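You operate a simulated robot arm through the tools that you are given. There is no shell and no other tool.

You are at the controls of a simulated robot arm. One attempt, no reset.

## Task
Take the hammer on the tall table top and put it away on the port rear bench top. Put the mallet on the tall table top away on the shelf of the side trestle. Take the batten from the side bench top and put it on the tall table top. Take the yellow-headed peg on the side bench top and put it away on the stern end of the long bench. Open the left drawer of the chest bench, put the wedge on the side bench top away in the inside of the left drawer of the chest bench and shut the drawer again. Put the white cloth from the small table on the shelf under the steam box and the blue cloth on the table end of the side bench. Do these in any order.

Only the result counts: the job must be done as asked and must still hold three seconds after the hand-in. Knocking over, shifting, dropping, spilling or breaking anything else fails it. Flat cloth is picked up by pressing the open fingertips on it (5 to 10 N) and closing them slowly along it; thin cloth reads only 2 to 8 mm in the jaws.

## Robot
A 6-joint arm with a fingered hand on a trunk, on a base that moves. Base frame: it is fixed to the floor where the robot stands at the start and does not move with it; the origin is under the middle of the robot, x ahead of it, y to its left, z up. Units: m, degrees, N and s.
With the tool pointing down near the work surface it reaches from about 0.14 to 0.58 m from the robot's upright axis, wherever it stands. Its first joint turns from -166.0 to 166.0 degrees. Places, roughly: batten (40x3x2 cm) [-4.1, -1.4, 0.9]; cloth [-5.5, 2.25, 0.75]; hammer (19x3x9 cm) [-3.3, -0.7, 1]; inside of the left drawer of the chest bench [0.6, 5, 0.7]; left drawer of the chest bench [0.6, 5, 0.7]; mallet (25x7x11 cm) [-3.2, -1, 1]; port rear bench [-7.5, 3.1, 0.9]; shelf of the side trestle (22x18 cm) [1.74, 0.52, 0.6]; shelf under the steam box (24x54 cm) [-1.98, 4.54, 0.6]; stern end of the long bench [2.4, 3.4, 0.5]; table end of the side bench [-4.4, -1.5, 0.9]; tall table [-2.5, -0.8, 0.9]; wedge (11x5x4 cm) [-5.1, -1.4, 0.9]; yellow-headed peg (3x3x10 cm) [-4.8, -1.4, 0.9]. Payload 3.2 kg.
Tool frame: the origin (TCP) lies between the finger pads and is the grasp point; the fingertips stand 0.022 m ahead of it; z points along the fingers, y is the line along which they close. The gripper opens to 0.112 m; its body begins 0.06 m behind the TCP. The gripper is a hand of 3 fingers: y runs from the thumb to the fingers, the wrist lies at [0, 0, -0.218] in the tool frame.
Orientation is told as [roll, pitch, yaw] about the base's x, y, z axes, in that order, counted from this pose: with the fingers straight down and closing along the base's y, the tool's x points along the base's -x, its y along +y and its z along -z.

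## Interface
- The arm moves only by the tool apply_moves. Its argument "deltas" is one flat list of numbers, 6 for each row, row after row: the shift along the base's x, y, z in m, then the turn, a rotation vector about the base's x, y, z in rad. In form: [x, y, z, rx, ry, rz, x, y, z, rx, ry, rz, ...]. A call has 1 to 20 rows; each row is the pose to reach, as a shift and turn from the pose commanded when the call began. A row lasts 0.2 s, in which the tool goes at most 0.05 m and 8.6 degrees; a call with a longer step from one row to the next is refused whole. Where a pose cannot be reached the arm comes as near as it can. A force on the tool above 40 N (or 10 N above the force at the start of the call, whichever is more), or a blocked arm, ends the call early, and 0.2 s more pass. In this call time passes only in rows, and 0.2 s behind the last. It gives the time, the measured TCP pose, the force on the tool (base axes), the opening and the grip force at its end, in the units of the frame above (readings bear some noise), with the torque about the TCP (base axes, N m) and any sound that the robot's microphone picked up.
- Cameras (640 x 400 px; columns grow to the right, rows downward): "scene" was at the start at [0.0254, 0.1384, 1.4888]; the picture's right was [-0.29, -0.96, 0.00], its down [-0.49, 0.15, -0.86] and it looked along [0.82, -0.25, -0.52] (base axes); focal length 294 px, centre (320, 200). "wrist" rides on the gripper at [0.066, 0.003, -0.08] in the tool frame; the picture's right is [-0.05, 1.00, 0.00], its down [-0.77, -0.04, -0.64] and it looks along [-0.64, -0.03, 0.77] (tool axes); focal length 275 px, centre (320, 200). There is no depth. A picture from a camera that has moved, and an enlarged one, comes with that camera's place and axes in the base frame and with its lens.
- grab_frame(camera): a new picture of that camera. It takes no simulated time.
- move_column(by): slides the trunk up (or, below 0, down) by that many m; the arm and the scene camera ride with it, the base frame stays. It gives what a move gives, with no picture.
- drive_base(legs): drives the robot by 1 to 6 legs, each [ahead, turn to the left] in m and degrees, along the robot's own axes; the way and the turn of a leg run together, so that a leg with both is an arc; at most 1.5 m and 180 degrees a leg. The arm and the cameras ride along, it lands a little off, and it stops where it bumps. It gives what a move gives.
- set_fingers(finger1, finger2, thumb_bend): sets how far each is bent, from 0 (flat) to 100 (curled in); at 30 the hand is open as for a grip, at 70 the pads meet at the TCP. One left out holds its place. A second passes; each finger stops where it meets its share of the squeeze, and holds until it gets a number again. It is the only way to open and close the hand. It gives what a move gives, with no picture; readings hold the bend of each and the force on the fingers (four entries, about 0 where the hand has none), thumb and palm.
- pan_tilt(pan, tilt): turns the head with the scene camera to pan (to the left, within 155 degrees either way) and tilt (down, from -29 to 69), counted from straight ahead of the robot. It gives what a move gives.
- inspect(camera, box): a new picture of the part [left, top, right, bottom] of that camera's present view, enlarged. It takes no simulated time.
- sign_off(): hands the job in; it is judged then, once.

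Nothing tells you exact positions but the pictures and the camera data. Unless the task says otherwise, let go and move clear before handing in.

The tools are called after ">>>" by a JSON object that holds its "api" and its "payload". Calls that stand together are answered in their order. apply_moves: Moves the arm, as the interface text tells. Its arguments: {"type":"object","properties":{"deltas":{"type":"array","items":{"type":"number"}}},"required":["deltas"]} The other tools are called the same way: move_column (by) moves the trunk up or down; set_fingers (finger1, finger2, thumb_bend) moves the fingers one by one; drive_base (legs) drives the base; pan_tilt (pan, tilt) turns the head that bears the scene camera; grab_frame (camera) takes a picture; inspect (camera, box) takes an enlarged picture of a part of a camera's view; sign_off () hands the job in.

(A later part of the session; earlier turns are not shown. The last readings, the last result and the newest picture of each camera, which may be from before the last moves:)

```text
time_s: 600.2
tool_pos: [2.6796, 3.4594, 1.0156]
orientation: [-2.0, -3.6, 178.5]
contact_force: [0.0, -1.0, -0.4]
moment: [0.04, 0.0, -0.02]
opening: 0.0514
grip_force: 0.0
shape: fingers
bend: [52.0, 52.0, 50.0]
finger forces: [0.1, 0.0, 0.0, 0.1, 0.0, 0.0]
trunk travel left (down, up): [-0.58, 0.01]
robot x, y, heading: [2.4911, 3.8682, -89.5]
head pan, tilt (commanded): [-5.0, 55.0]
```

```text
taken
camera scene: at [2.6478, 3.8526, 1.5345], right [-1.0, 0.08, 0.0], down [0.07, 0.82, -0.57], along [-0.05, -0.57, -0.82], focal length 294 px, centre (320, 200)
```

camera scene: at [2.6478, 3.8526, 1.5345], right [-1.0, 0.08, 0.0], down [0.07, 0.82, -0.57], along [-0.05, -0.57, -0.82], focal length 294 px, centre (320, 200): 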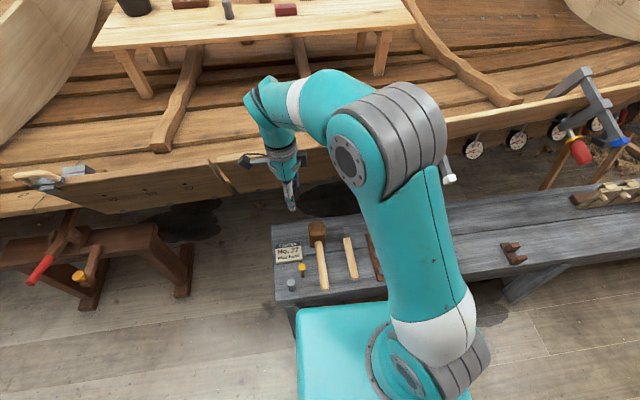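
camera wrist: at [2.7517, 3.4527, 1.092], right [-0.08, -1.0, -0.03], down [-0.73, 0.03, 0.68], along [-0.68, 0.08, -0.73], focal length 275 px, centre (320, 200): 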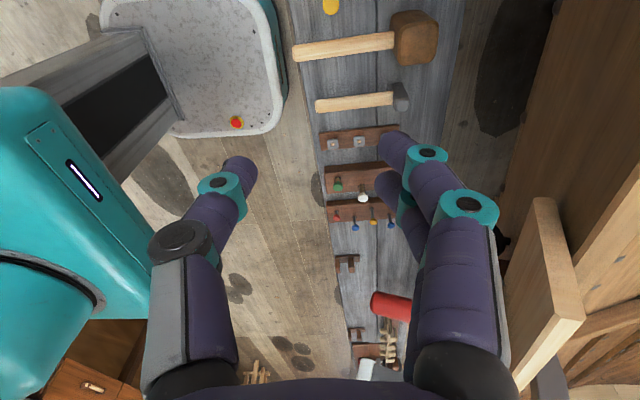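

The yellow-headed peg is standing on the stern end of the long bench. I'll level the hand, tuck in and drive over to the chest bench to open its left drawer.

>>> {"api": "apply_moves", "payload": {"deltas": [-0.04, 0.01, 0.02, -0.0184, -0.031, 0, -0.08, 0.02, 0.04, -0.0367, -0.0618, 0, -0.12, 0.03, 0.06, -0.0367, -0.0618, 0, -0.16, 0.03, 0.07, -0.0367, -0.0618, 0]}}

>>> {"api": "drive_base", "payload": {"legs": [[-0.2, 0], [0, -90], [1.0, 0], [0.9, 0], [0, -90]]}}

>>> {"api": "pan_tilt", "payload": {"pan": -10, "tilt": 45}}

>>> {"api": "grab_frame", "payload": {"camera": "scene"}}

>>> {"api": "grab_frame", "payload": {"camera": "wrist"}}

```text
time_s: 601.2
tool_pos: [2.5193, 3.4907, 1.0856]
orientation: [0.0, 0.0, 178.3]
contact_force: [1.2, 0.0, 0.0]
moment: [-0.03, -0.04, 0.0]
opening: 0.0516
grip_force: 0.1
shape: fingers
bend: [52.0, 52.0, 50.0]
finger forces: [0.0, 0.0, 0.0, 0.0, 0.1, 0.0]
trunk travel left (down, up): [-0.58, 0.01]
robot x, y, heading: [2.4875, 3.8666, -89.6]
head pan, tilt (commanded): [-5.0, 55.0]
```

```text
time_s: 619.6
tool_pos: [0.57, 4.4498, 1.0855]
orientation: [0.0, 0.0, -2.4]
contact_force: [-0.1, -0.2, -0.4]
moment: [0.01, 0.01, -0.01]
opening: 0.0516
grip_force: 0.1
shape: fingers
bend: [52.0, 52.0, 50.0]
finger forces: [0.0, 0.0, 0.0, 0.0, 0.0, 0.0]
trunk travel left (down, up): [-0.58, 0.01]
robot x, y, heading: [0.5975, 4.0768, 89.6]
head pan, tilt (commanded): [-5.0, 55.0]
```

```text
time_s: 620.3
tool_pos: [0.5691, 4.45, 1.0857]
orientation: [-0.1, 0.0, -2.4]
contact_force: [0.1, -0.4, 0.0]
moment: [-0.01, 0.0, -0.02]
opening: 0.0519
grip_force: 0.1
shape: fingers
bend: [52.0, 52.0, 50.0]
finger forces: [0.1, 0.1, 0.0, 0.0, 0.0, 0.0]
trunk travel left (down, up): [-0.58, 0.01]
robot x, y, heading: [0.5949, 4.0738, 89.9]
head pan, tilt (commanded): [-10.0, 45.0]
```

```text
taken
camera scene: at [0.4435, 4.0939, 1.5479], right [0.98, -0.18, 0.0], down [-0.13, -0.7, -0.71], along [0.13, 0.7, -0.71], focal length 294 px, centre (320, 200)
```

scene: 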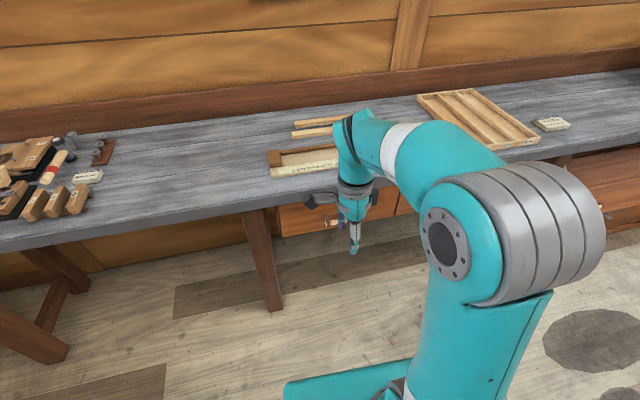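

```text
taken
camera wrist: at [0.5044, 4.4567, 1.1666], right [0.09, 1.0, 0.0], down [0.77, -0.07, 0.64], along [0.63, -0.06, -0.77], focal length 275 px, centre (320, 200)
```

wrist: 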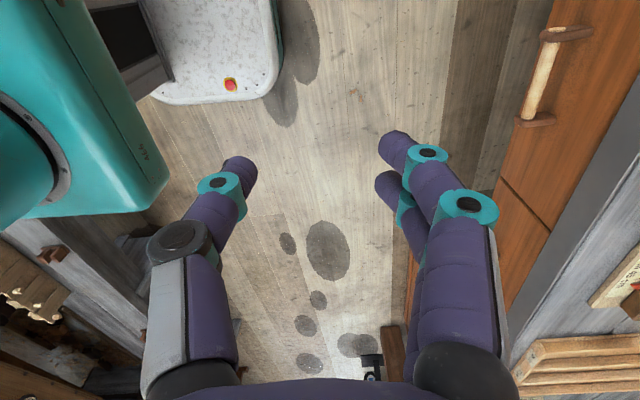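

The bench front runs about 5 degrees off x, and each drawer has a horizontal bar handle; the left one is around (0.67, 4.81). I'll lower the trunk and move the hand aside to look at the drawer front squarely.

>>> {"api": "apply_moves", "payload": {"deltas": [0.04, -0.01, 0, 0, 0, 0, 0.08, -0.03, 0, 0, 0, 0, 0.12, -0.06, 0, 0, 0, 0, 0.16, -0.09, 0, 0, 0, 0, 0.2, -0.12, 0, 0, 0, 0]}}

>>> {"api": "move_column", "payload": {"by": -0.4}}

>>> {"api": "pan_tilt", "payload": {"pan": -5, "tilt": 30}}

>>> {"api": "grab_frame", "payload": {"camera": "scene"}}

>>> {"api": "grab_frame", "payload": {"camera": "wrist"}}

```text
time_s: 621.5
tool_pos: [0.7692, 4.3296, 1.0851]
orientation: [0.1, 0.0, -2.4]
contact_force: [0.2, 0.0, 0.5]
moment: [-0.02, 0.0, -0.03]
opening: 0.0519
grip_force: 0.1
shape: fingers
bend: [52.0, 52.0, 50.0]
finger forces: [0.1, 0.1, 0.0, 0.1, 0.0, 0.0]
trunk travel left (down, up): [-0.58, 0.01]
robot x, y, heading: [0.5982, 4.0722, 89.6]
head pan, tilt (commanded): [-10.0, 45.0]
```

```text
time_s: 625.3
tool_pos: [0.7689, 4.3297, 0.6859]
orientation: [0.0, 0.0, -2.4]
contact_force: [0.0, -0.3, -0.3]
moment: [0.02, 0.0, 0.01]
opening: 0.0518
grip_force: 0.1
shape: fingers
bend: [52.0, 52.0, 50.0]
finger forces: [0.0, 0.0, 0.1, 0.0, 0.1, 0.0]
trunk travel left (down, up): [-0.18, 0.41]
robot x, y, heading: [0.5937, 4.0738, 89.7]
head pan, tilt (commanded): [-10.0, 45.0]
```

```text
time_s: 626.1
tool_pos: [0.7693, 4.3296, 0.6867]
orientation: [0.0, 0.1, -2.4]
contact_force: [0.2, 0.3, 0.2]
moment: [-0.02, 0.05, -0.03]
opening: 0.0515
grip_force: 0.1
shape: fingers
bend: [52.0, 52.0, 50.0]
finger forces: [0.1, 0.1, 0.1, 0.1, 0.0, 0.1]
trunk travel left (down, up): [-0.18, 0.41]
robot x, y, heading: [0.5953, 4.0743, 89.8]
head pan, tilt (commanded): [-5.0, 30.0]
```

```text
taken
camera scene: at [0.4375, 4.104, 1.1706], right [1.0, -0.09, 0.0], down [-0.05, -0.5, -0.87], along [0.08, 0.86, -0.5], focal length 294 px, centre (320, 200)
```

scene: 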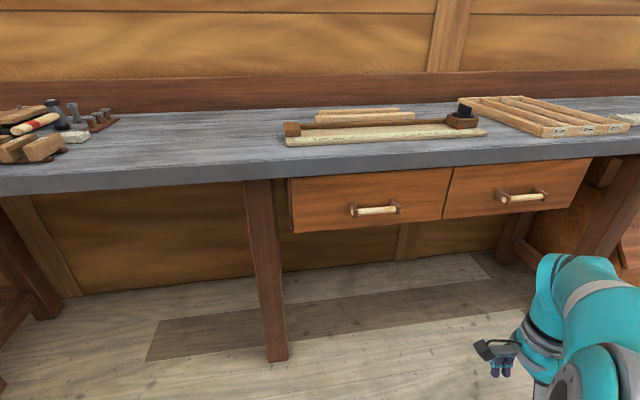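

```text
taken
camera wrist: at [0.7044, 4.3358, 0.7663], right [0.09, 1.0, 0.0], down [0.77, -0.07, 0.64], along [0.63, -0.06, -0.77], focal length 275 px, centre (320, 200)
```

wrist: 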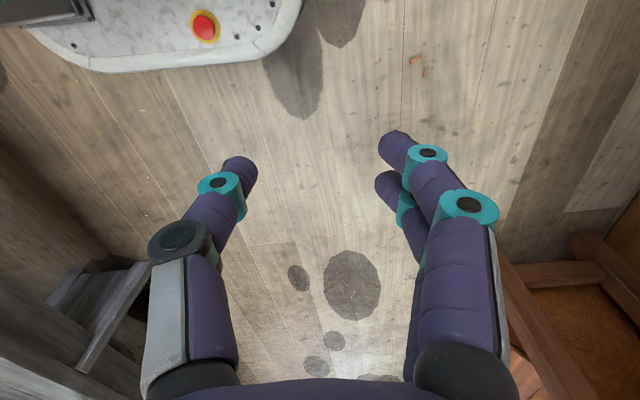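

Now I have a clean view: the left drawer's bar handle is centred at about (0.66, 4.793, 0.73) and runs along the bench front. I'll point the hand forward (fingers above, thumb below) to grip the bar. First rotate in free space.

>>> {"api": "move_column", "payload": {"by": -0.12}}

>>> {"api": "apply_moves", "payload": {"deltas": [-0.01, 0.015, 0.012, 0.143, 0, 0, -0.02, 0.03, 0.025, 0.286, 0, 0, -0.03, 0.045, 0.038, 0.428, 0, 0, -0.04, 0.06, 0.051, 0.571, 0, 0, -0.05, 0.075, 0.064, 0.714, 0, 0, -0.06, 0.09, 0.077, 0.857, 0, 0, -0.07, 0.105, 0.09, 1.0, 0, 0, -0.08, 0.12, 0.105, 1.143, 0, 0, -0.09, 0.14, 0.12, 1.286, 0, 0, -0.1, 0.16, 0.14, 1.428, 0, 0, -0.109, 0.18, 0.16, 1.571, 0, 0]}}

>>> {"api": "grab_frame", "payload": {"camera": "scene"}}

>>> {"api": "grab_frame", "payload": {"camera": "wrist"}}

```text
time_s: 627.6
tool_pos: [0.7681, 4.3299, 0.566]
orientation: [0.0, 0.0, -2.4]
contact_force: [0.2, -0.5, -0.1]
moment: [-0.03, -0.01, -0.01]
opening: 0.0519
grip_force: 0.1
shape: fingers
bend: [52.0, 52.0, 50.0]
finger forces: [0.0, 0.0, 0.0, 0.0, 0.1, 0.0]
trunk travel left (down, up): [-0.06, 0.53]
robot x, y, heading: [0.5931, 4.0764, 89.6]
head pan, tilt (commanded): [-5.0, 30.0]
```

```text
time_s: 630.0
tool_pos: [0.6615, 4.5098, 0.7271]
orientation: [90.2, 2.4, -0.1]
contact_force: [-1.0, -0.6, 0.3]
moment: [0.0, 0.02, 0.01]
opening: 0.0516
grip_force: 0.0
shape: fingers
bend: [52.0, 52.0, 50.0]
finger forces: [0.0, 0.1, 0.0, 0.0, 0.1, 0.1]
out of reach, approached as far as the arm can: row 10
trunk travel left (down, up): [-0.06, 0.53]
robot x, y, heading: [0.594, 4.0748, 89.4]
head pan, tilt (commanded): [-5.0, 30.0]
```

```text
taken
camera scene: at [0.4374, 4.1039, 1.0506], right [1.0, -0.09, 0.0], down [-0.05, -0.5, -0.87], along [0.08, 0.86, -0.5], focal length 294 px, centre (320, 200)
```

scene: 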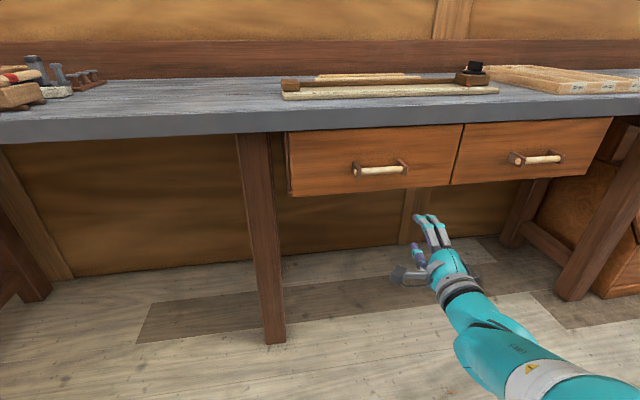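

```text
taken
camera wrist: at [0.5963, 4.4306, 0.7326], right [0.09, 0.0, 1.0], down [0.77, -0.64, -0.07], along [0.63, 0.77, -0.06], focal length 275 px, centre (320, 200)
```

wrist: 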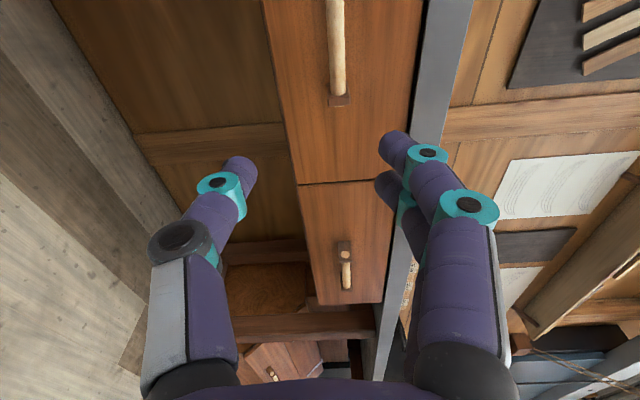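

The hand now points forward with fingers on top. The wrist camera puts the bar at z about 0.745; I'll approach to about 6 cm short of it and re-check alignment.

>>> {"api": "apply_moves", "payload": {"deltas": [0, 0.04, 0.005, 0, 0, 0.03, 0, 0.08, 0.01, 0, 0, 0.06, 0, 0.12, 0.015, 0, 0, 0.094, 0, 0.16, 0.018, 0, 0, 0.094, 0, 0.2, 0.018, 0, 0, 0.094]}}

>>> {"api": "grab_frame", "payload": {"camera": "wrist"}}

>>> {"api": "grab_frame", "payload": {"camera": "scene"}}

```text
time_s: 631.2
tool_pos: [0.6615, 4.7106, 0.7444]
orientation: [90.1, 2.4, 5.3]
contact_force: [0.2, 0.1, 0.0]
moment: [-0.02, -0.03, -0.02]
opening: 0.0519
grip_force: 0.0
shape: fingers
bend: [52.0, 52.0, 50.0]
finger forces: [0.0, 0.1, 0.0, 0.0, 0.0, 0.0]
trunk travel left (down, up): [-0.06, 0.53]
robot x, y, heading: [0.5906, 4.0765, 89.8]
head pan, tilt (commanded): [-5.0, 30.0]
```

```text
taken
camera wrist: at [0.6036, 4.6249, 0.7515], right [0.09, 0.01, 1.0], down [0.82, -0.56, -0.07], along [0.56, 0.83, -0.05], focal length 275 px, centre (320, 200)
```

wrist: 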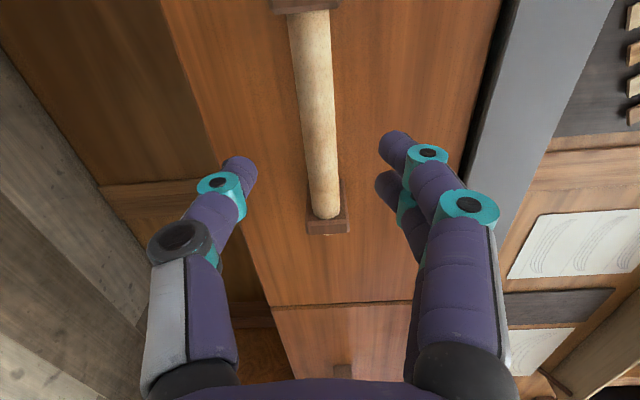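

```text
taken
camera scene: at [0.4374, 4.1038, 1.0506], right [1.0, -0.09, 0.0], down [-0.05, -0.5, -0.87], along [0.08, 0.86, -0.5], focal length 294 px, centre (320, 200)
```

scene: 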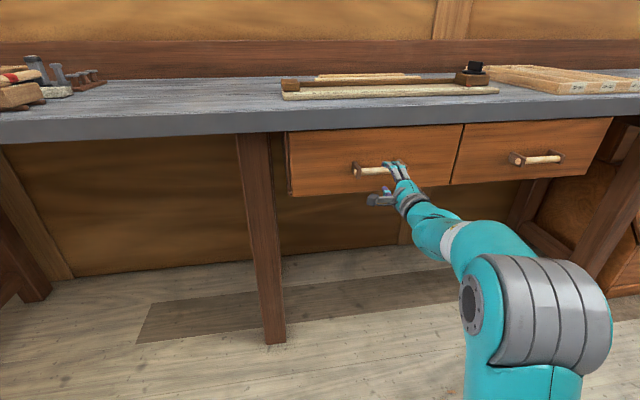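

Bar is centred between thumb and fingers and at y about 4.795. Advancing onto it, watching force.

>>> {"api": "apply_moves", "payload": {"deltas": [0, 0.02, 0.001, 0, 0, 0, 0, 0.04, 0.001, 0, 0, 0, 0, 0.06, 0.001, 0, 0, 0]}}

>>> {"api": "grab_frame", "payload": {"camera": "wrist"}}

>>> {"api": "inspect", "payload": {"camera": "scene", "box": [320, 120, 480, 240]}}

```text
time_s: 632.0
tool_pos: [0.6596, 4.7691, 0.7452]
orientation: [90.0, 2.4, 5.5]
contact_force: [-0.1, 0.0, 0.7]
moment: [-0.01, -0.02, -0.03]
opening: 0.0519
grip_force: 0.0
shape: fingers
bend: [52.0, 52.0, 50.0]
finger forces: [0.0, 0.0, 0.1, 0.1, 0.0, 0.0]
trunk travel left (down, up): [-0.06, 0.53]
robot x, y, heading: [0.5976, 4.0758, 89.6]
head pan, tilt (commanded): [-5.0, 30.0]
```

```text
taken
camera wrist: at [0.6029, 4.684, 0.7516], right [0.09, 0.01, 1.0], down [0.82, -0.56, -0.07], along [0.56, 0.83, -0.06], focal length 275 px, centre (320, 200)
```

wrist: 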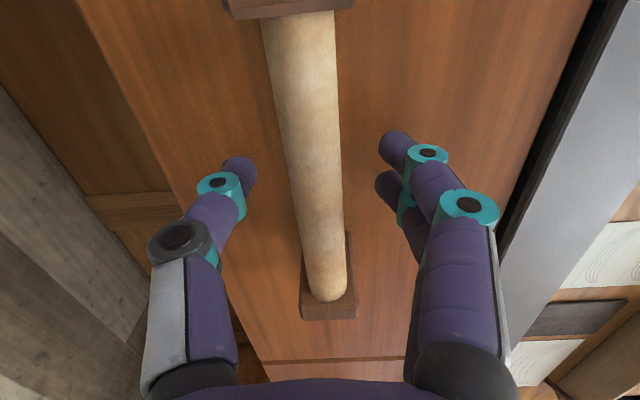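

```text
3.33 times, centred on (400, 180) of scene
camera zoom: at [0.4374, 4.1039, 1.0506], right [1.0, -0.09, 0.0], down [-0.05, -0.5, -0.87], along [0.08, 0.86, -0.5], focal length 980 px, centre (53, 267)
```

zoom: 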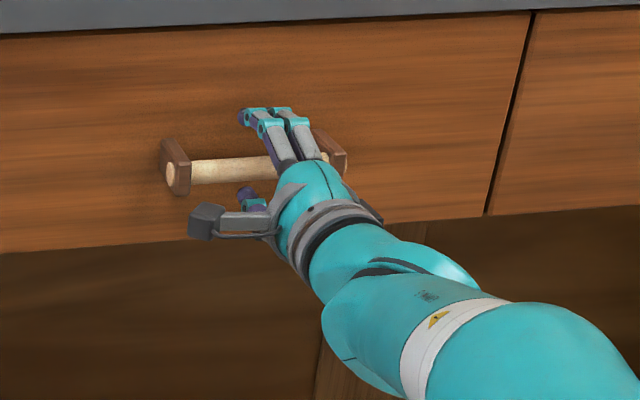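

Bar is between the pads. Advancing 12 mm more and closing on it.

>>> {"api": "apply_moves", "payload": {"deltas": [-0.008, 0.006, -0.001, 0, 0, 0, -0.012, 0.012, -0.001, 0, 0, 0]}}

>>> {"api": "set_fingers", "payload": {"finger1": 61, "finger2": 61, "thumb_bend": 61}}

>>> {"api": "set_fingers", "payload": {"finger1": 67, "finger2": 67, "thumb_bend": 67}}

>>> {"api": "grab_frame", "payload": {"camera": "wrist"}}

```text
time_s: 632.6
tool_pos: [0.6545, 4.7745, 0.7458]
orientation: [90.2, 2.3, 5.0]
contact_force: [-0.9, -32.3, 1.1]
moment: [-0.06, 0.15, -0.06]
opening: 0.0523
grip_force: 16.2
shape: fingers
bend: [54.0, 56.0, 51.0]
finger forces: [4.6, 12.4, 0.1, 0.0, 14.9, 0.1]
trunk travel left (down, up): [-0.06, 0.53]
robot x, y, heading: [0.5974, 4.0715, 89.3]
head pan, tilt (commanded): [-5.0, 30.0]
stopped in row 2: the force on the tool passed its limit at 48 N (the readings are from after the stop); the commanded pose is now the measured one
```

```text
time_s: 633.6
tool_pos: [0.6539, 4.7751, 0.7464]
orientation: [90.3, 2.3, 5.1]
contact_force: [1.6, -36.9, 0.4]
moment: [0.08, -0.17, -0.31]
opening: 0.0313
grip_force: 18.5
shape: fingers
bend: [61.0, 58.0, 60.0]
finger forces: [0.0, 19.7, 0.1, 0.0, 17.1, 0.0]
trunk travel left (down, up): [-0.06, 0.53]
robot x, y, heading: [0.5986, 4.0716, 89.4]
head pan, tilt (commanded): [-5.0, 30.0]
```

```text
time_s: 634.6
tool_pos: [0.6554, 4.7757, 0.745]
orientation: [90.2, 2.5, 5.0]
contact_force: [2.5, -21.1, 7.6]
moment: [0.85, -0.01, -0.28]
opening: 0.0098
grip_force: 10.2
shape: fingers
bend: [67.0, 62.0, 67.0]
finger forces: [0.1, 21.1, 0.0, 0.1, 0.1, 0.1]
trunk travel left (down, up): [-0.06, 0.53]
robot x, y, heading: [0.5945, 4.0735, 89.4]
head pan, tilt (commanded): [-5.0, 30.0]
```

```text
taken
camera wrist: at [0.5962, 4.69, 0.752], right [0.09, 0.0, 1.0], down [0.82, -0.57, -0.07], along [0.56, 0.82, -0.05], focal length 275 px, centre (320, 200)
```

wrist: 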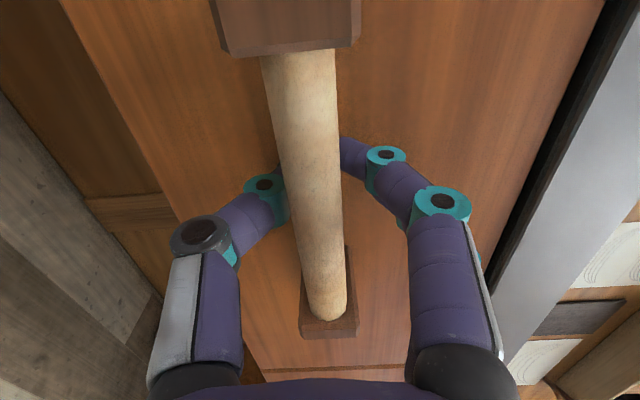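

The tips touched the drawer front and have curled behind the bar, forming a secure hook. I'll pull back gently along the drawer's axis and see whether it slides.

>>> {"api": "apply_moves", "payload": {"deltas": [0.001, -0.01, 0, 0, 0, 0, 0.002, -0.02, 0, 0, 0, 0, 0.003, -0.03, 0, 0, 0, 0]}}

>>> {"api": "grab_frame", "payload": {"camera": "wrist"}}

>>> {"api": "grab_frame", "payload": {"camera": "scene"}}

```text
time_s: 635.4
tool_pos: [0.6567, 4.7462, 0.7438]
orientation: [90.0, 2.4, 5.0]
contact_force: [-1.1, 0.4, 0.8]
moment: [0.01, 0.0, 0.04]
opening: 0.01
grip_force: 0.2
shape: fingers
bend: [66.0, 66.0, 67.0]
finger forces: [0.3, 0.2, 0.1, 0.0, 0.0, 0.0]
trunk travel left (down, up): [-0.06, 0.53]
robot x, y, heading: [0.5939, 4.071, 89.7]
head pan, tilt (commanded): [-5.0, 30.0]
```

```text
taken
camera wrist: at [0.5993, 4.6619, 0.7495], right [0.09, 0.01, 1.0], down [0.82, -0.57, -0.07], along [0.56, 0.82, -0.06], focal length 275 px, centre (320, 200)
```

wrist: 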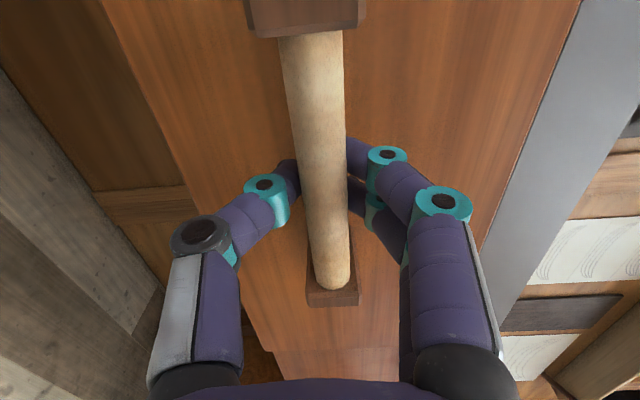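

```text
taken
camera scene: at [0.4375, 4.104, 1.0506], right [1.0, -0.1, 0.0], down [-0.05, -0.5, -0.87], along [0.08, 0.86, -0.5], focal length 294 px, centre (320, 200)
```

scene: 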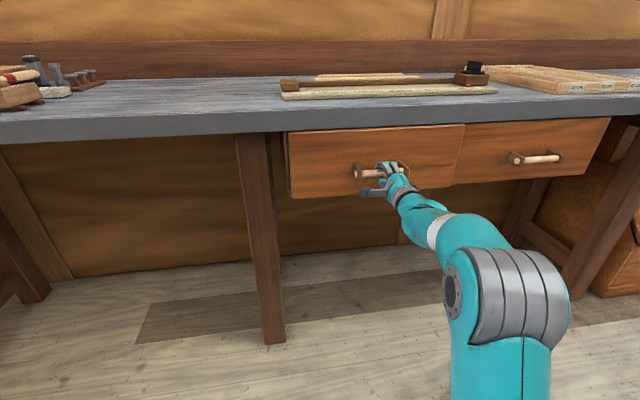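

The drawer is moving. Continuing the pull along its axis.

>>> {"api": "set_fingers", "payload": {"finger1": 72, "finger2": 72, "thumb_bend": 72}}

>>> {"api": "apply_moves", "payload": {"deltas": [0.0018, -0.02, 0, 0, 0, 0, 0.0036, -0.04, 0, 0, 0, 0, 0.0054, -0.06, 0, 0, 0, 0, 0.0072, -0.08, 0, 0, 0, 0, 0.009, -0.1, 0, 0, 0, 0]}}

>>> {"api": "grab_frame", "payload": {"camera": "scene"}}

>>> {"api": "grab_frame", "payload": {"camera": "wrist"}}

```text
time_s: 636.4
tool_pos: [0.6566, 4.7472, 0.7435]
orientation: [90.1, 2.5, 5.1]
contact_force: [0.2, 1.4, 1.4]
moment: [0.04, 0.0, 0.03]
opening: 0.0044
grip_force: 3.3
shape: fingers
bend: [71.0, 71.0, 70.0]
finger forces: [1.7, 1.9, 0.0, 0.0, 2.7, 0.0]
trunk travel left (down, up): [-0.06, 0.53]
robot x, y, heading: [0.5992, 4.0766, 89.7]
head pan, tilt (commanded): [-5.0, 30.0]
```

```text
time_s: 637.6
tool_pos: [0.6672, 4.6463, 0.7426]
orientation: [90.0, 2.4, 5.0]
contact_force: [0.7, 0.6, 0.2]
moment: [0.01, 0.04, 0.01]
opening: 0.0002
grip_force: 0.0
shape: fingers
bend: [72.0, 72.0, 72.0]
finger forces: [0.1, 0.0, 0.0, 0.0, 0.4, 0.0]
trunk travel left (down, up): [-0.06, 0.53]
robot x, y, heading: [0.5927, 4.0705, 89.5]
head pan, tilt (commanded): [-5.0, 30.0]
```

```text
taken
camera scene: at [0.4376, 4.1042, 1.0506], right [1.0, -0.1, 0.0], down [-0.05, -0.5, -0.87], along [0.08, 0.86, -0.5], focal length 294 px, centre (320, 200)
```

scene: 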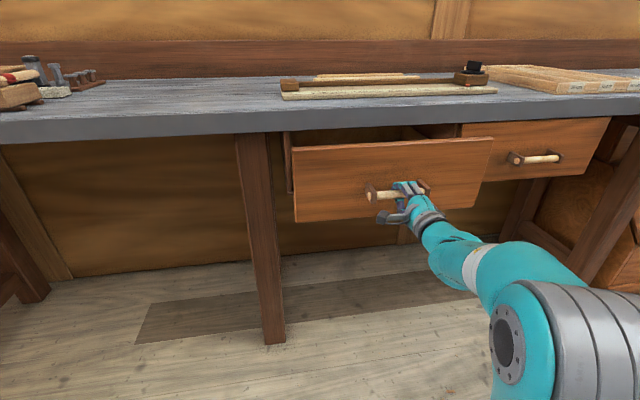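

```text
taken
camera wrist: at [0.6089, 4.5616, 0.7493], right [0.09, 0.01, 1.0], down [0.82, -0.57, -0.07], along [0.56, 0.82, -0.06], focal length 275 px, centre (320, 200)
```

wrist: 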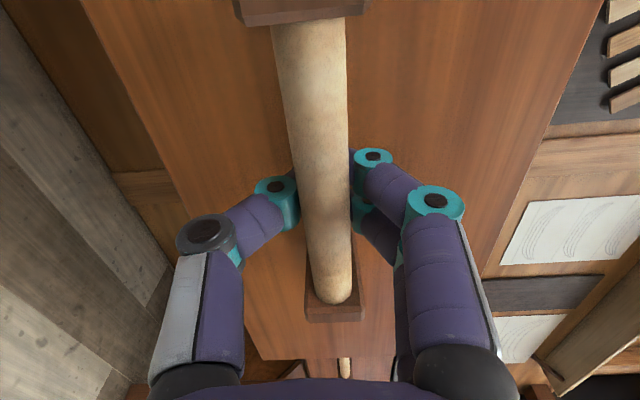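

It slides smoothly. Pulling another 11 cm.

>>> {"api": "apply_moves", "payload": {"deltas": [0.0018, -0.02, 0, 0, 0, 0, 0.0036, -0.04, 0, 0, 0, 0, 0.0054, -0.06, 0, 0, 0, 0, 0.0072, -0.08, 0, 0, 0, 0, 0.009, -0.1, 0, 0, 0, 0, 0.01, -0.11, 0, 0, 0, 0]}}

>>> {"api": "grab_frame", "payload": {"camera": "scene"}}

```text
time_s: 639.0
tool_pos: [0.6753, 4.5368, 0.7439]
orientation: [90.0, 2.3, 5.0]
contact_force: [-0.8, 0.8, -0.5]
moment: [0.03, -0.01, 0.0]
opening: 0.0
grip_force: 0.5
shape: fingers
bend: [72.0, 72.0, 71.0]
finger forces: [0.1, 0.1, 0.0, 0.1, 1.2, 0.0]
trunk travel left (down, up): [-0.06, 0.53]
robot x, y, heading: [0.5955, 4.0748, 89.4]
head pan, tilt (commanded): [-5.0, 30.0]
```

```text
taken
camera scene: at [0.4375, 4.1041, 1.0506], right [1.0, -0.1, 0.0], down [-0.05, -0.5, -0.87], along [0.08, 0.86, -0.5], focal length 294 px, centre (320, 200)
```

scene: 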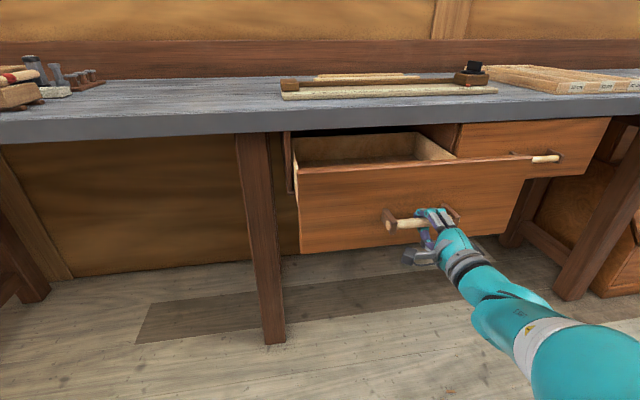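

The drawer is open about 23 cm. I'll open the fingers off the bar and back straight away.

>>> {"api": "set_fingers", "payload": {"finger1": 44, "finger2": 44, "thumb_bend": 44}}

>>> {"api": "grab_frame", "payload": {"camera": "wrist"}}

```text
time_s: 640.0
tool_pos: [0.6756, 4.5388, 0.7439]
orientation: [89.9, 2.4, 4.9]
contact_force: [0.0, 0.4, -0.3]
moment: [0.03, 0.01, 0.03]
opening: 0.0716
grip_force: 0.0
shape: fingers
bend: [44.0, 44.0, 44.0]
finger forces: [0.0, 0.0, 0.0, 0.1, 0.1, 0.0]
trunk travel left (down, up): [-0.06, 0.53]
robot x, y, heading: [0.5933, 4.074, 89.7]
head pan, tilt (commanded): [-5.0, 30.0]
```

```text
taken
camera wrist: at [0.6175, 4.4518, 0.7502], right [0.09, 0.01, 1.0], down [0.82, -0.57, -0.07], along [0.56, 0.82, -0.06], focal length 275 px, centre (320, 200)
```

wrist: 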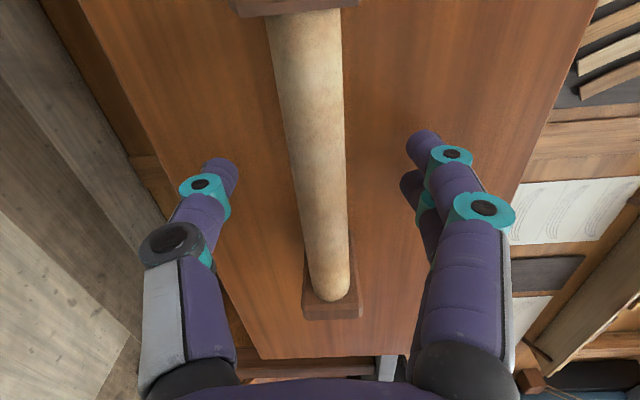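

Fingers are clear of the bar. Backing the base off, raising the trunk and turning the hand back down.

>>> {"api": "drive_base", "payload": {"legs": [[-0.17, 0]]}}

>>> {"api": "move_column", "payload": {"by": 0.4}}

>>> {"api": "apply_moves", "payload": {"deltas": [0, -0.008, 0, -0.142, -0.0134, 0, 0, -0.016, 0, -0.284, -0.0268, 0, 0, -0.024, 0, -0.427, -0.0402, 0, 0, -0.032, 0, -0.569, -0.0536, 0, 0, -0.04, 0, -0.711, -0.067, 0, 0, -0.048, 0, -0.853, -0.0805, 0, 0, -0.056, 0, -0.995, -0.0939, 0, 0, -0.064, -0.01, -1.137, -0.1073, 0, 0, -0.072, -0.02, -1.28, -0.1207, 0, 0, -0.08, -0.03, -1.422, -0.1341, 0, 0, -0.09, -0.04, -1.564, -0.1475, 0]}}

>>> {"api": "grab_frame", "payload": {"camera": "scene"}}

```text
time_s: 641.4
tool_pos: [0.6722, 4.3679, 0.7448]
orientation: [90.0, 2.4, 5.0]
contact_force: [-0.4, -0.5, -1.0]
moment: [0.0, -0.01, 0.0]
opening: 0.0715
grip_force: 0.0
shape: fingers
bend: [44.0, 44.0, 44.0]
finger forces: [0.0, 0.0, 0.1, 0.1, 0.0, 0.0]
trunk travel left (down, up): [-0.06, 0.53]
robot x, y, heading: [0.5947, 3.8991, 89.7]
head pan, tilt (commanded): [-5.0, 30.0]
```

```text
time_s: 645.2
tool_pos: [0.6739, 4.3678, 1.1441]
orientation: [89.9, 2.4, 5.1]
contact_force: [0.0, -0.3, -0.3]
moment: [0.0, -0.02, 0.02]
opening: 0.0715
grip_force: 0.2
shape: fingers
bend: [44.0, 44.0, 44.0]
finger forces: [0.1, 0.0, 0.1, 0.0, 0.0, 0.0]
trunk travel left (down, up): [-0.46, 0.13]
robot x, y, heading: [0.5936, 3.9026, 89.6]
head pan, tilt (commanded): [-5.0, 30.0]
```

```text
time_s: 647.6
tool_pos: [0.6746, 4.2769, 1.1038]
orientation: [-0.2, -0.2, 3.0]
contact_force: [0.8, -0.6, -0.4]
moment: [0.0, 0.03, 0.0]
opening: 0.072
grip_force: 0.0
shape: fingers
bend: [44.0, 44.0, 44.0]
finger forces: [0.1, 0.0, 0.0, 0.0, 0.0, 0.0]
trunk travel left (down, up): [-0.46, 0.13]
robot x, y, heading: [0.5947, 3.9011, 89.7]
head pan, tilt (commanded): [-5.0, 30.0]
```

```text
taken
camera scene: at [0.4359, 3.9336, 1.4506], right [1.0, -0.1, 0.0], down [-0.05, -0.5, -0.87], along [0.08, 0.86, -0.5], focal length 294 px, centre (320, 200)
```

scene: 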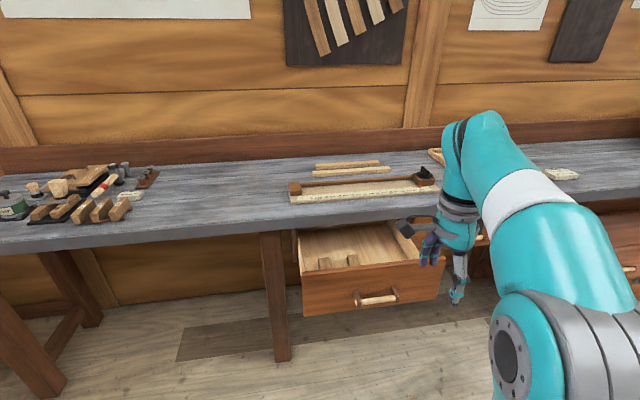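

The drawer is open with two small blocks already inside at the left. Zooming to note the free interior space for later.

>>> {"api": "inspect", "payload": {"camera": "scene", "box": [280, 200, 460, 330]}}

```text
3.08 times, centred on (370, 265) of scene
camera zoom: at [0.4359, 3.9336, 1.4506], right [1.0, -0.1, 0.0], down [-0.05, -0.5, -0.87], along [0.08, 0.86, -0.5], focal length 904 px, centre (166, 0)
```

zoom: 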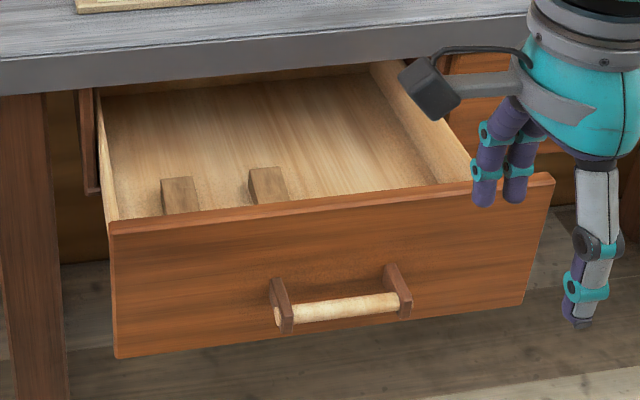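

Inside the drawer there's free space on the right, around x 0.75, y 4.72. Next I'll fetch the white cloth from the small table, since the steam box is on the way back; driving west along the north corridor.

>>> {"api": "move_column", "payload": {"by": 0.12}}

>>> {"api": "drive_base", "payload": {"legs": [[0, 90], [1.4, 0], [1.4, 0], [1.4, 0]]}}

>>> {"api": "pan_tilt", "payload": {"pan": 0, "tilt": 20}}

>>> {"api": "grab_frame", "payload": {"camera": "scene"}}

```text
time_s: 649.1
tool_pos: [0.6732, 4.2776, 1.223]
orientation: [0.0, -0.2, 3.0]
contact_force: [-0.9, -0.7, -0.1]
moment: [0.02, 0.01, -0.02]
opening: 0.0721
grip_force: 0.0
shape: fingers
bend: [44.0, 44.0, 44.0]
finger forces: [0.0, 0.0, 0.0, 0.0, 0.0, 0.1]
trunk travel left (down, up): [-0.58, 0.01]
robot x, y, heading: [0.5928, 3.9034, 89.6]
head pan, tilt (commanded): [-5.0, 30.0]
```

```text
time_s: 673.1
tool_pos: [-3.9685, 4.0127, 1.2232]
orientation: [0.0, -0.4, 92.8]
contact_force: [0.3, -0.4, -0.4]
moment: [0.0, -0.01, 0.01]
opening: 0.0722
grip_force: 0.0
shape: fingers
bend: [44.0, 44.0, 44.0]
finger forces: [0.1, 0.1, 0.0, 0.0, 0.0, 0.1]
trunk travel left (down, up): [-0.58, 0.01]
robot x, y, heading: [-3.5987, 3.9329, 179.1]
head pan, tilt (commanded): [-5.0, 30.0]
```

```text
time_s: 673.8
tool_pos: [-3.9689, 4.0139, 1.2244]
orientation: [-0.1, -0.3, 92.8]
contact_force: [-0.1, -0.4, 0.7]
moment: [0.0, 0.0, -0.02]
opening: 0.072
grip_force: 0.1
shape: fingers
bend: [44.0, 44.0, 44.0]
finger forces: [0.1, 0.0, 0.0, 0.0, 0.0, 0.0]
trunk travel left (down, up): [-0.58, 0.01]
robot x, y, heading: [-3.5959, 3.9316, 179.2]
head pan, tilt (commanded): [0.0, 20.0]
```

```text
taken
camera scene: at [-3.6313, 3.7655, 1.5866], right [0.01, 1.0, 0.0], down [0.34, 0.0, -0.94], along [-0.94, 0.01, -0.34], focal length 294 px, centre (320, 200)
```

scene: 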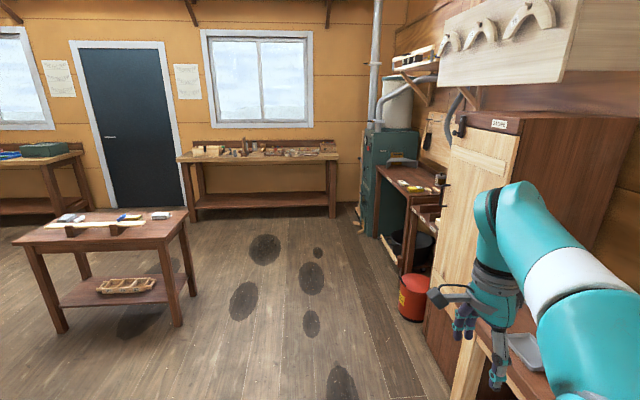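

The path west is clear; the white cloth is visible at the near-right end of the small table. Continuing around to its west side.

>>> {"api": "drive_base", "payload": {"legs": [[1.4, 0], [1.06, 0], [0, 90.5], [1.3, 0], [0, 90]]}}

>>> {"api": "pan_tilt", "payload": {"pan": -10, "tilt": 50}}

>>> {"api": "grab_frame", "payload": {"camera": "scene"}}

>>> {"api": "grab_frame", "payload": {"camera": "wrist"}}

```text
time_s: 699.6
tool_pos: [-5.7001, 2.5934, 1.2238]
orientation: [0.0, -0.3, -87.1]
contact_force: [-0.2, 0.0, -0.1]
moment: [0.03, -0.04, -0.07]
opening: 0.0717
grip_force: 0.1
shape: fingers
bend: [44.0, 44.0, 44.0]
finger forces: [0.0, 0.0, 0.0, 0.0, 0.1, 0.1]
trunk travel left (down, up): [-0.58, 0.01]
robot x, y, heading: [-6.0736, 2.6699, -0.8]
head pan, tilt (commanded): [0.0, 20.0]
```

```text
time_s: 700.6
tool_pos: [-5.7001, 2.594, 1.2243]
orientation: [0.0, -0.3, -87.1]
contact_force: [0.5, -0.1, 0.8]
moment: [-0.01, -0.01, -0.03]
opening: 0.0719
grip_force: 0.1
shape: fingers
bend: [44.0, 44.0, 44.0]
finger forces: [0.0, 0.0, 0.0, 0.0, 0.0, 0.0]
trunk travel left (down, up): [-0.58, 0.01]
robot x, y, heading: [-6.0734, 2.6731, -0.6]
head pan, tilt (commanded): [-10.0, 50.0]
```

```text
taken
camera scene: at [-6.0564, 2.8243, 1.5412], right [-0.18, -0.98, 0.0], down [-0.75, 0.14, -0.64], along [0.63, -0.12, -0.77], focal length 294 px, centre (320, 200)
```

scene: 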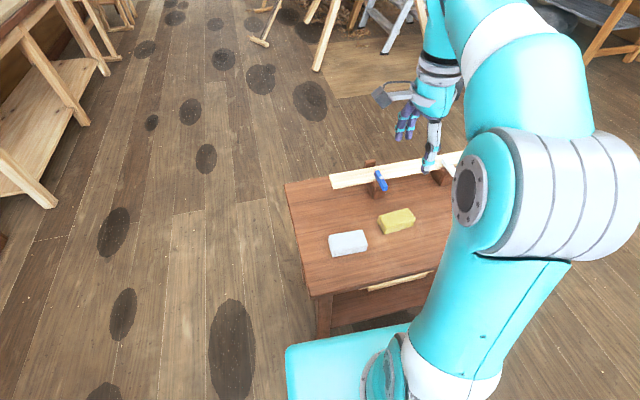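

```text
taken
camera wrist: at [-5.6992, 2.6606, 1.3044], right [1.0, 0.0, 0.0], down [0.0, -0.77, 0.64], along [0.0, -0.64, -0.77], focal length 275 px, centre (320, 200)
```

wrist: 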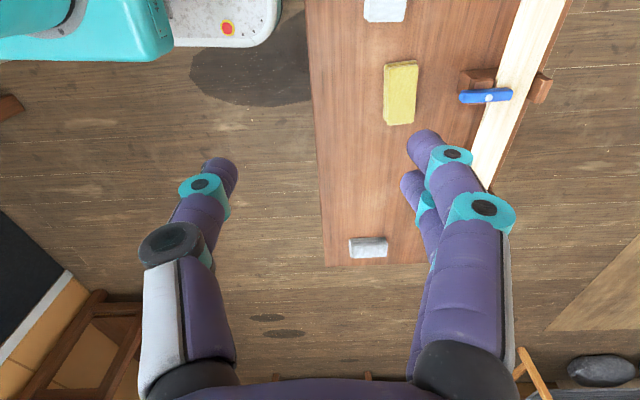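

White cloth is at about (-5.60, 2.648), oriented like the blue one was. Moving in and lowering over it.

>>> {"api": "drive_base", "payload": {"legs": [[0.1, 0]]}}

>>> {"api": "apply_moves", "payload": {"deltas": [0, 0.028, -0.01, 0, 0, -0.03, 0, 0.055, -0.02, 0, 0, -0.06]}}

>>> {"api": "move_column", "payload": {"by": -0.32}}

>>> {"api": "set_fingers", "payload": {"finger1": 41, "finger2": 41, "thumb_bend": 41}}

>>> {"api": "grab_frame", "payload": {"camera": "wrist"}}

>>> {"api": "grab_frame", "payload": {"camera": "scene"}}

```text
time_s: 701.8
tool_pos: [-5.5979, 2.5925, 1.2226]
orientation: [-0.1, -0.3, -87.1]
contact_force: [0.6, 0.3, 0.4]
moment: [0.0, 0.02, -0.01]
opening: 0.0722
grip_force: 0.0
shape: fingers
bend: [44.0, 44.0, 44.0]
finger forces: [0.0, 0.0, 0.0, 0.1, 0.0, 0.0]
trunk travel left (down, up): [-0.58, 0.01]
robot x, y, heading: [-5.9744, 2.6736, -0.6]
head pan, tilt (commanded): [-10.0, 50.0]
```

```text
time_s: 702.4
tool_pos: [-5.6008, 2.6475, 1.2032]
orientation: [0.1, -0.4, -90.6]
contact_force: [-0.9, 0.2, 0.1]
moment: [-0.01, 0.0, -0.03]
opening: 0.0721
grip_force: 0.1
shape: fingers
bend: [44.0, 44.0, 44.0]
finger forces: [0.0, 0.0, 0.0, 0.1, 0.0, 0.0]
trunk travel left (down, up): [-0.58, 0.01]
robot x, y, heading: [-5.9728, 2.6773, -0.8]
head pan, tilt (commanded): [-10.0, 50.0]
```

```text
time_s: 705.5
tool_pos: [-5.5995, 2.6467, 0.8827]
orientation: [0.0, -0.2, -90.4]
contact_force: [-0.4, 0.2, 0.5]
moment: [0.04, 0.0, -0.02]
opening: 0.072
grip_force: 0.1
shape: fingers
bend: [44.0, 44.0, 44.0]
finger forces: [0.0, 0.1, 0.0, 0.0, 0.0, 0.0]
trunk travel left (down, up): [-0.26, 0.33]
robot x, y, heading: [-5.9792, 2.6687, -0.5]
head pan, tilt (commanded): [-10.0, 50.0]
```

```text
time_s: 706.5
tool_pos: [-5.6003, 2.6473, 0.8834]
orientation: [0.0, -0.4, -90.5]
contact_force: [0.7, -0.6, 0.1]
moment: [0.04, -0.01, 0.0]
opening: 0.0805
grip_force: 0.0
shape: fingers
bend: [41.0, 41.0, 41.0]
finger forces: [0.0, 0.0, 0.0, 0.0, 0.0, 0.0]
trunk travel left (down, up): [-0.26, 0.33]
robot x, y, heading: [-5.9725, 2.6726, -0.7]
head pan, tilt (commanded): [-10.0, 50.0]
```

```text
taken
camera wrist: at [-5.5955, 2.714, 0.9642], right [1.0, -0.06, 0.0], down [-0.04, -0.77, 0.64], along [-0.04, -0.64, -0.77], focal length 275 px, centre (320, 200)
```

wrist: 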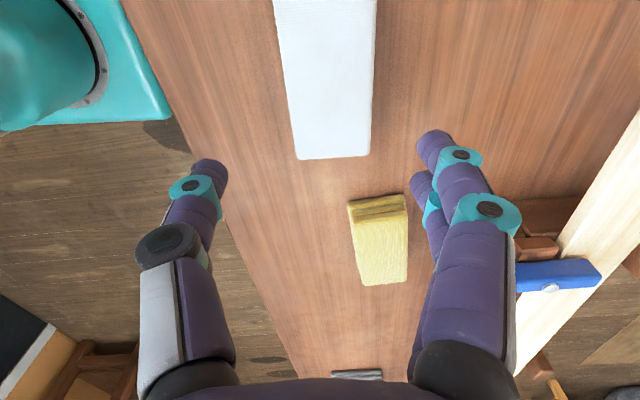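

```text
taken
camera scene: at [-5.9564, 2.8232, 1.2211], right [-0.18, -0.98, 0.0], down [-0.75, 0.14, -0.64], along [0.63, -0.12, -0.77], focal length 294 px, centre (320, 200)
```

scene: 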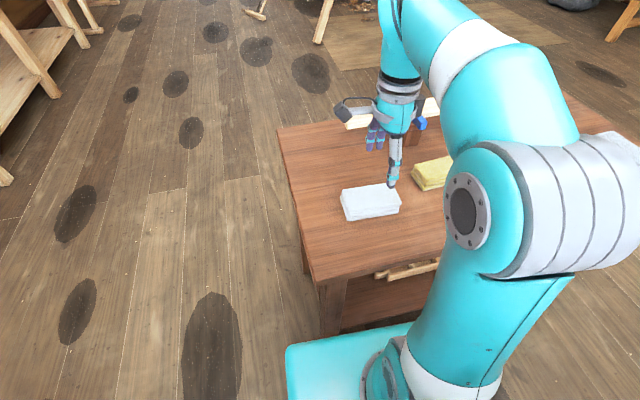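

Centred to within 7 mm. Lowering around the white stack, correcting the offset.

>>> {"api": "apply_moves", "payload": {"deltas": [0.004, 0.001, -0.03, 0, 0, 0, 0.007, 0.002, -0.06, 0, 0, 0, 0.007, 0.002, -0.085, 0, 0, 0]}}

>>> {"api": "grab_frame", "payload": {"camera": "wrist"}}

```text
time_s: 707.3
tool_pos: [-5.5927, 2.6502, 0.7983]
orientation: [0.0, -0.4, -90.5]
contact_force: [-0.1, 0.3, 0.5]
moment: [-0.01, -0.01, -0.01]
opening: 0.0806
grip_force: 0.0
shape: fingers
bend: [41.0, 41.0, 41.0]
finger forces: [0.0, 0.1, 0.0, 0.0, 0.0, 0.1]
trunk travel left (down, up): [-0.26, 0.33]
robot x, y, heading: [-5.9751, 2.6706, -0.6]
head pan, tilt (commanded): [-10.0, 50.0]
```

```text
taken
camera wrist: at [-5.5888, 2.7165, 0.8786], right [1.0, -0.06, 0.0], down [-0.04, -0.77, 0.64], along [-0.03, -0.64, -0.77], focal length 275 px, centre (320, 200)
```

wrist: 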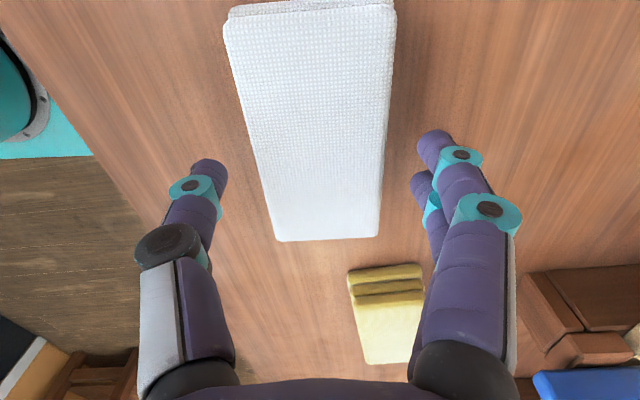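

>>> {"api": "apply_moves", "payload": {"deltas": [0.001, 0, -0.01, 0, 0, 0, 0.001, 0, -0.018, 0, 0, 0]}}

>>> {"api": "apply_moves", "payload": {"deltas": [0, 0, -0.004, 0, 0, 0]}}

>>> {"api": "set_fingers", "payload": {"finger1": 48, "finger2": 48, "thumb_bend": 48}}

>>> {"api": "set_fingers", "payload": {"finger1": 54, "finger2": 54, "thumb_bend": 54}}

>>> {"api": "set_fingers", "payload": {"finger1": 60, "finger2": 60, "thumb_bend": 60}}

```text
time_s: 707.9
tool_pos: [-5.5931, 2.6479, 0.7808]
orientation: [0.0, -0.2, -90.5]
contact_force: [-0.4, -0.5, 0.7]
moment: [0.01, 0.01, 0.02]
opening: 0.0805
grip_force: 0.1
shape: fingers
bend: [41.0, 41.0, 41.0]
finger forces: [0.0, 0.1, 0.1, 0.0, 0.0, 0.0]
trunk travel left (down, up): [-0.26, 0.33]
robot x, y, heading: [-5.9744, 2.6719, -0.7]
head pan, tilt (commanded): [-10.0, 50.0]
```

```text
time_s: 708.3
tool_pos: [-5.5919, 2.6488, 0.7769]
orientation: [0.0, -0.3, -90.5]
contact_force: [0.6, -0.8, 0.2]
moment: [0.0, 0.0, -0.01]
opening: 0.0805
grip_force: 0.0
shape: fingers
bend: [41.0, 41.0, 41.0]
finger forces: [0.0, 0.0, 0.0, 0.1, 0.1, 0.0]
trunk travel left (down, up): [-0.26, 0.33]
robot x, y, heading: [-5.9768, 2.6724, -0.5]
head pan, tilt (commanded): [-10.0, 50.0]
```

```text
time_s: 709.3
tool_pos: [-5.5908, 2.6483, 0.7773]
orientation: [0.1, -0.3, -90.5]
contact_force: [0.2, 0.0, -0.5]
moment: [0.01, -0.02, 0.0]
opening: 0.0642
grip_force: 1.4
shape: fingers
bend: [47.0, 47.0, 47.0]
finger forces: [0.5, 0.6, 0.0, 0.0, 1.0, 0.0]
trunk travel left (down, up): [-0.26, 0.33]
robot x, y, heading: [-5.9711, 2.6726, -0.8]
head pan, tilt (commanded): [-10.0, 50.0]
```

```text
time_s: 710.3
tool_pos: [-5.5929, 2.6491, 0.7773]
orientation: [-0.1, -0.3, -90.5]
contact_force: [0.1, 0.5, -0.1]
moment: [-0.03, -0.02, 0.0]
opening: 0.0615
grip_force: 7.0
shape: fingers
bend: [48.0, 48.0, 50.0]
finger forces: [3.4, 3.7, 0.0, 0.0, 7.0, 0.0]
trunk travel left (down, up): [-0.26, 0.33]
robot x, y, heading: [-5.9741, 2.6713, -0.5]
head pan, tilt (commanded): [-10.0, 50.0]
```

```text
time_s: 711.3
tool_pos: [-5.5926, 2.649, 0.7776]
orientation: [0.0, -0.3, -90.5]
contact_force: [0.6, 0.2, -0.3]
moment: [0.01, -0.01, -0.03]
opening: 0.0609
grip_force: 13.6
shape: fingers
bend: [49.0, 49.0, 53.0]
finger forces: [6.7, 6.9, 0.1, 0.0, 13.3, 0.1]
trunk travel left (down, up): [-0.26, 0.33]
robot x, y, heading: [-5.9707, 2.6742, -0.9]
head pan, tilt (commanded): [-10.0, 50.0]
```

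Good firm grip on the white stack, same as the blue. Lifting and tucking in.

>>> {"api": "apply_moves", "payload": {"deltas": [0, 0, 0.015, 0, 0, 0, 0, 0, 0.04, 0, 0, 0, 0, 0, 0.06, 0, 0, 0]}}

>>> {"api": "move_column", "payload": {"by": 0.3}}

>>> {"api": "grab_frame", "payload": {"camera": "wrist"}}

>>> {"api": "grab_frame", "payload": {"camera": "scene"}}

```text
time_s: 712.1
tool_pos: [-5.5919, 2.6495, 0.8355]
orientation: [0.0, -0.3, -90.4]
contact_force: [-0.1, -0.2, 0.2]
moment: [0.01, -0.01, 0.01]
opening: 0.0607
grip_force: 12.9
shape: fingers
bend: [49.0, 49.0, 53.0]
finger forces: [6.7, 6.8, 0.0, 0.1, 13.4, 0.1]
trunk travel left (down, up): [-0.26, 0.33]
robot x, y, heading: [-5.974, 2.6709, -0.1]
head pan, tilt (commanded): [-10.0, 50.0]
```

```text
time_s: 715.1
tool_pos: [-5.5927, 2.6489, 1.1356]
orientation: [0.0, -0.4, -90.5]
contact_force: [-1.1, 0.3, -1.0]
moment: [-0.03, 0.04, -0.01]
opening: 0.0607
grip_force: 13.6
shape: fingers
bend: [49.0, 49.0, 53.0]
finger forces: [6.5, 6.9, 0.0, 0.0, 13.5, 0.1]
trunk travel left (down, up): [-0.56, 0.03]
robot x, y, heading: [-5.9729, 2.6732, -0.7]
head pan, tilt (commanded): [-10.0, 50.0]
```

```text
taken
camera wrist: at [-5.5878, 2.7163, 1.2164], right [1.0, -0.06, 0.0], down [-0.04, -0.77, 0.64], along [-0.04, -0.64, -0.77], focal length 275 px, centre (320, 200)
```

wrist: 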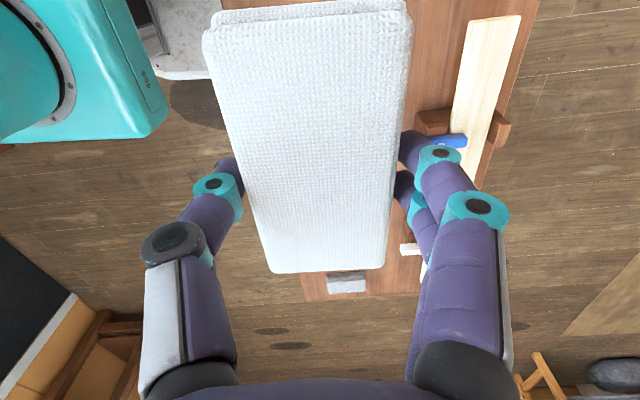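

```text
taken
camera scene: at [-5.9563, 2.8232, 1.521], right [-0.18, -0.98, 0.0], down [-0.75, 0.14, -0.64], along [0.63, -0.12, -0.77], focal length 294 px, centre (320, 200)
```

scene: 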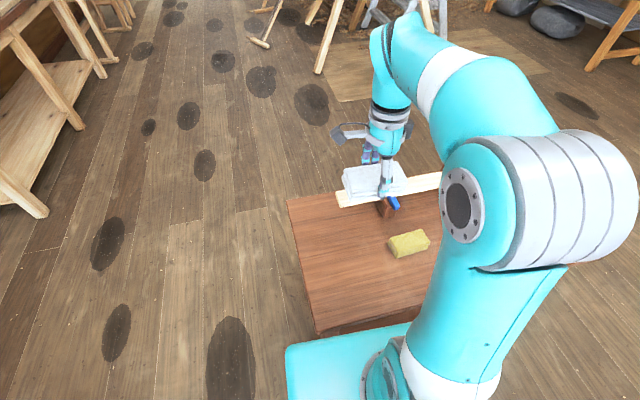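

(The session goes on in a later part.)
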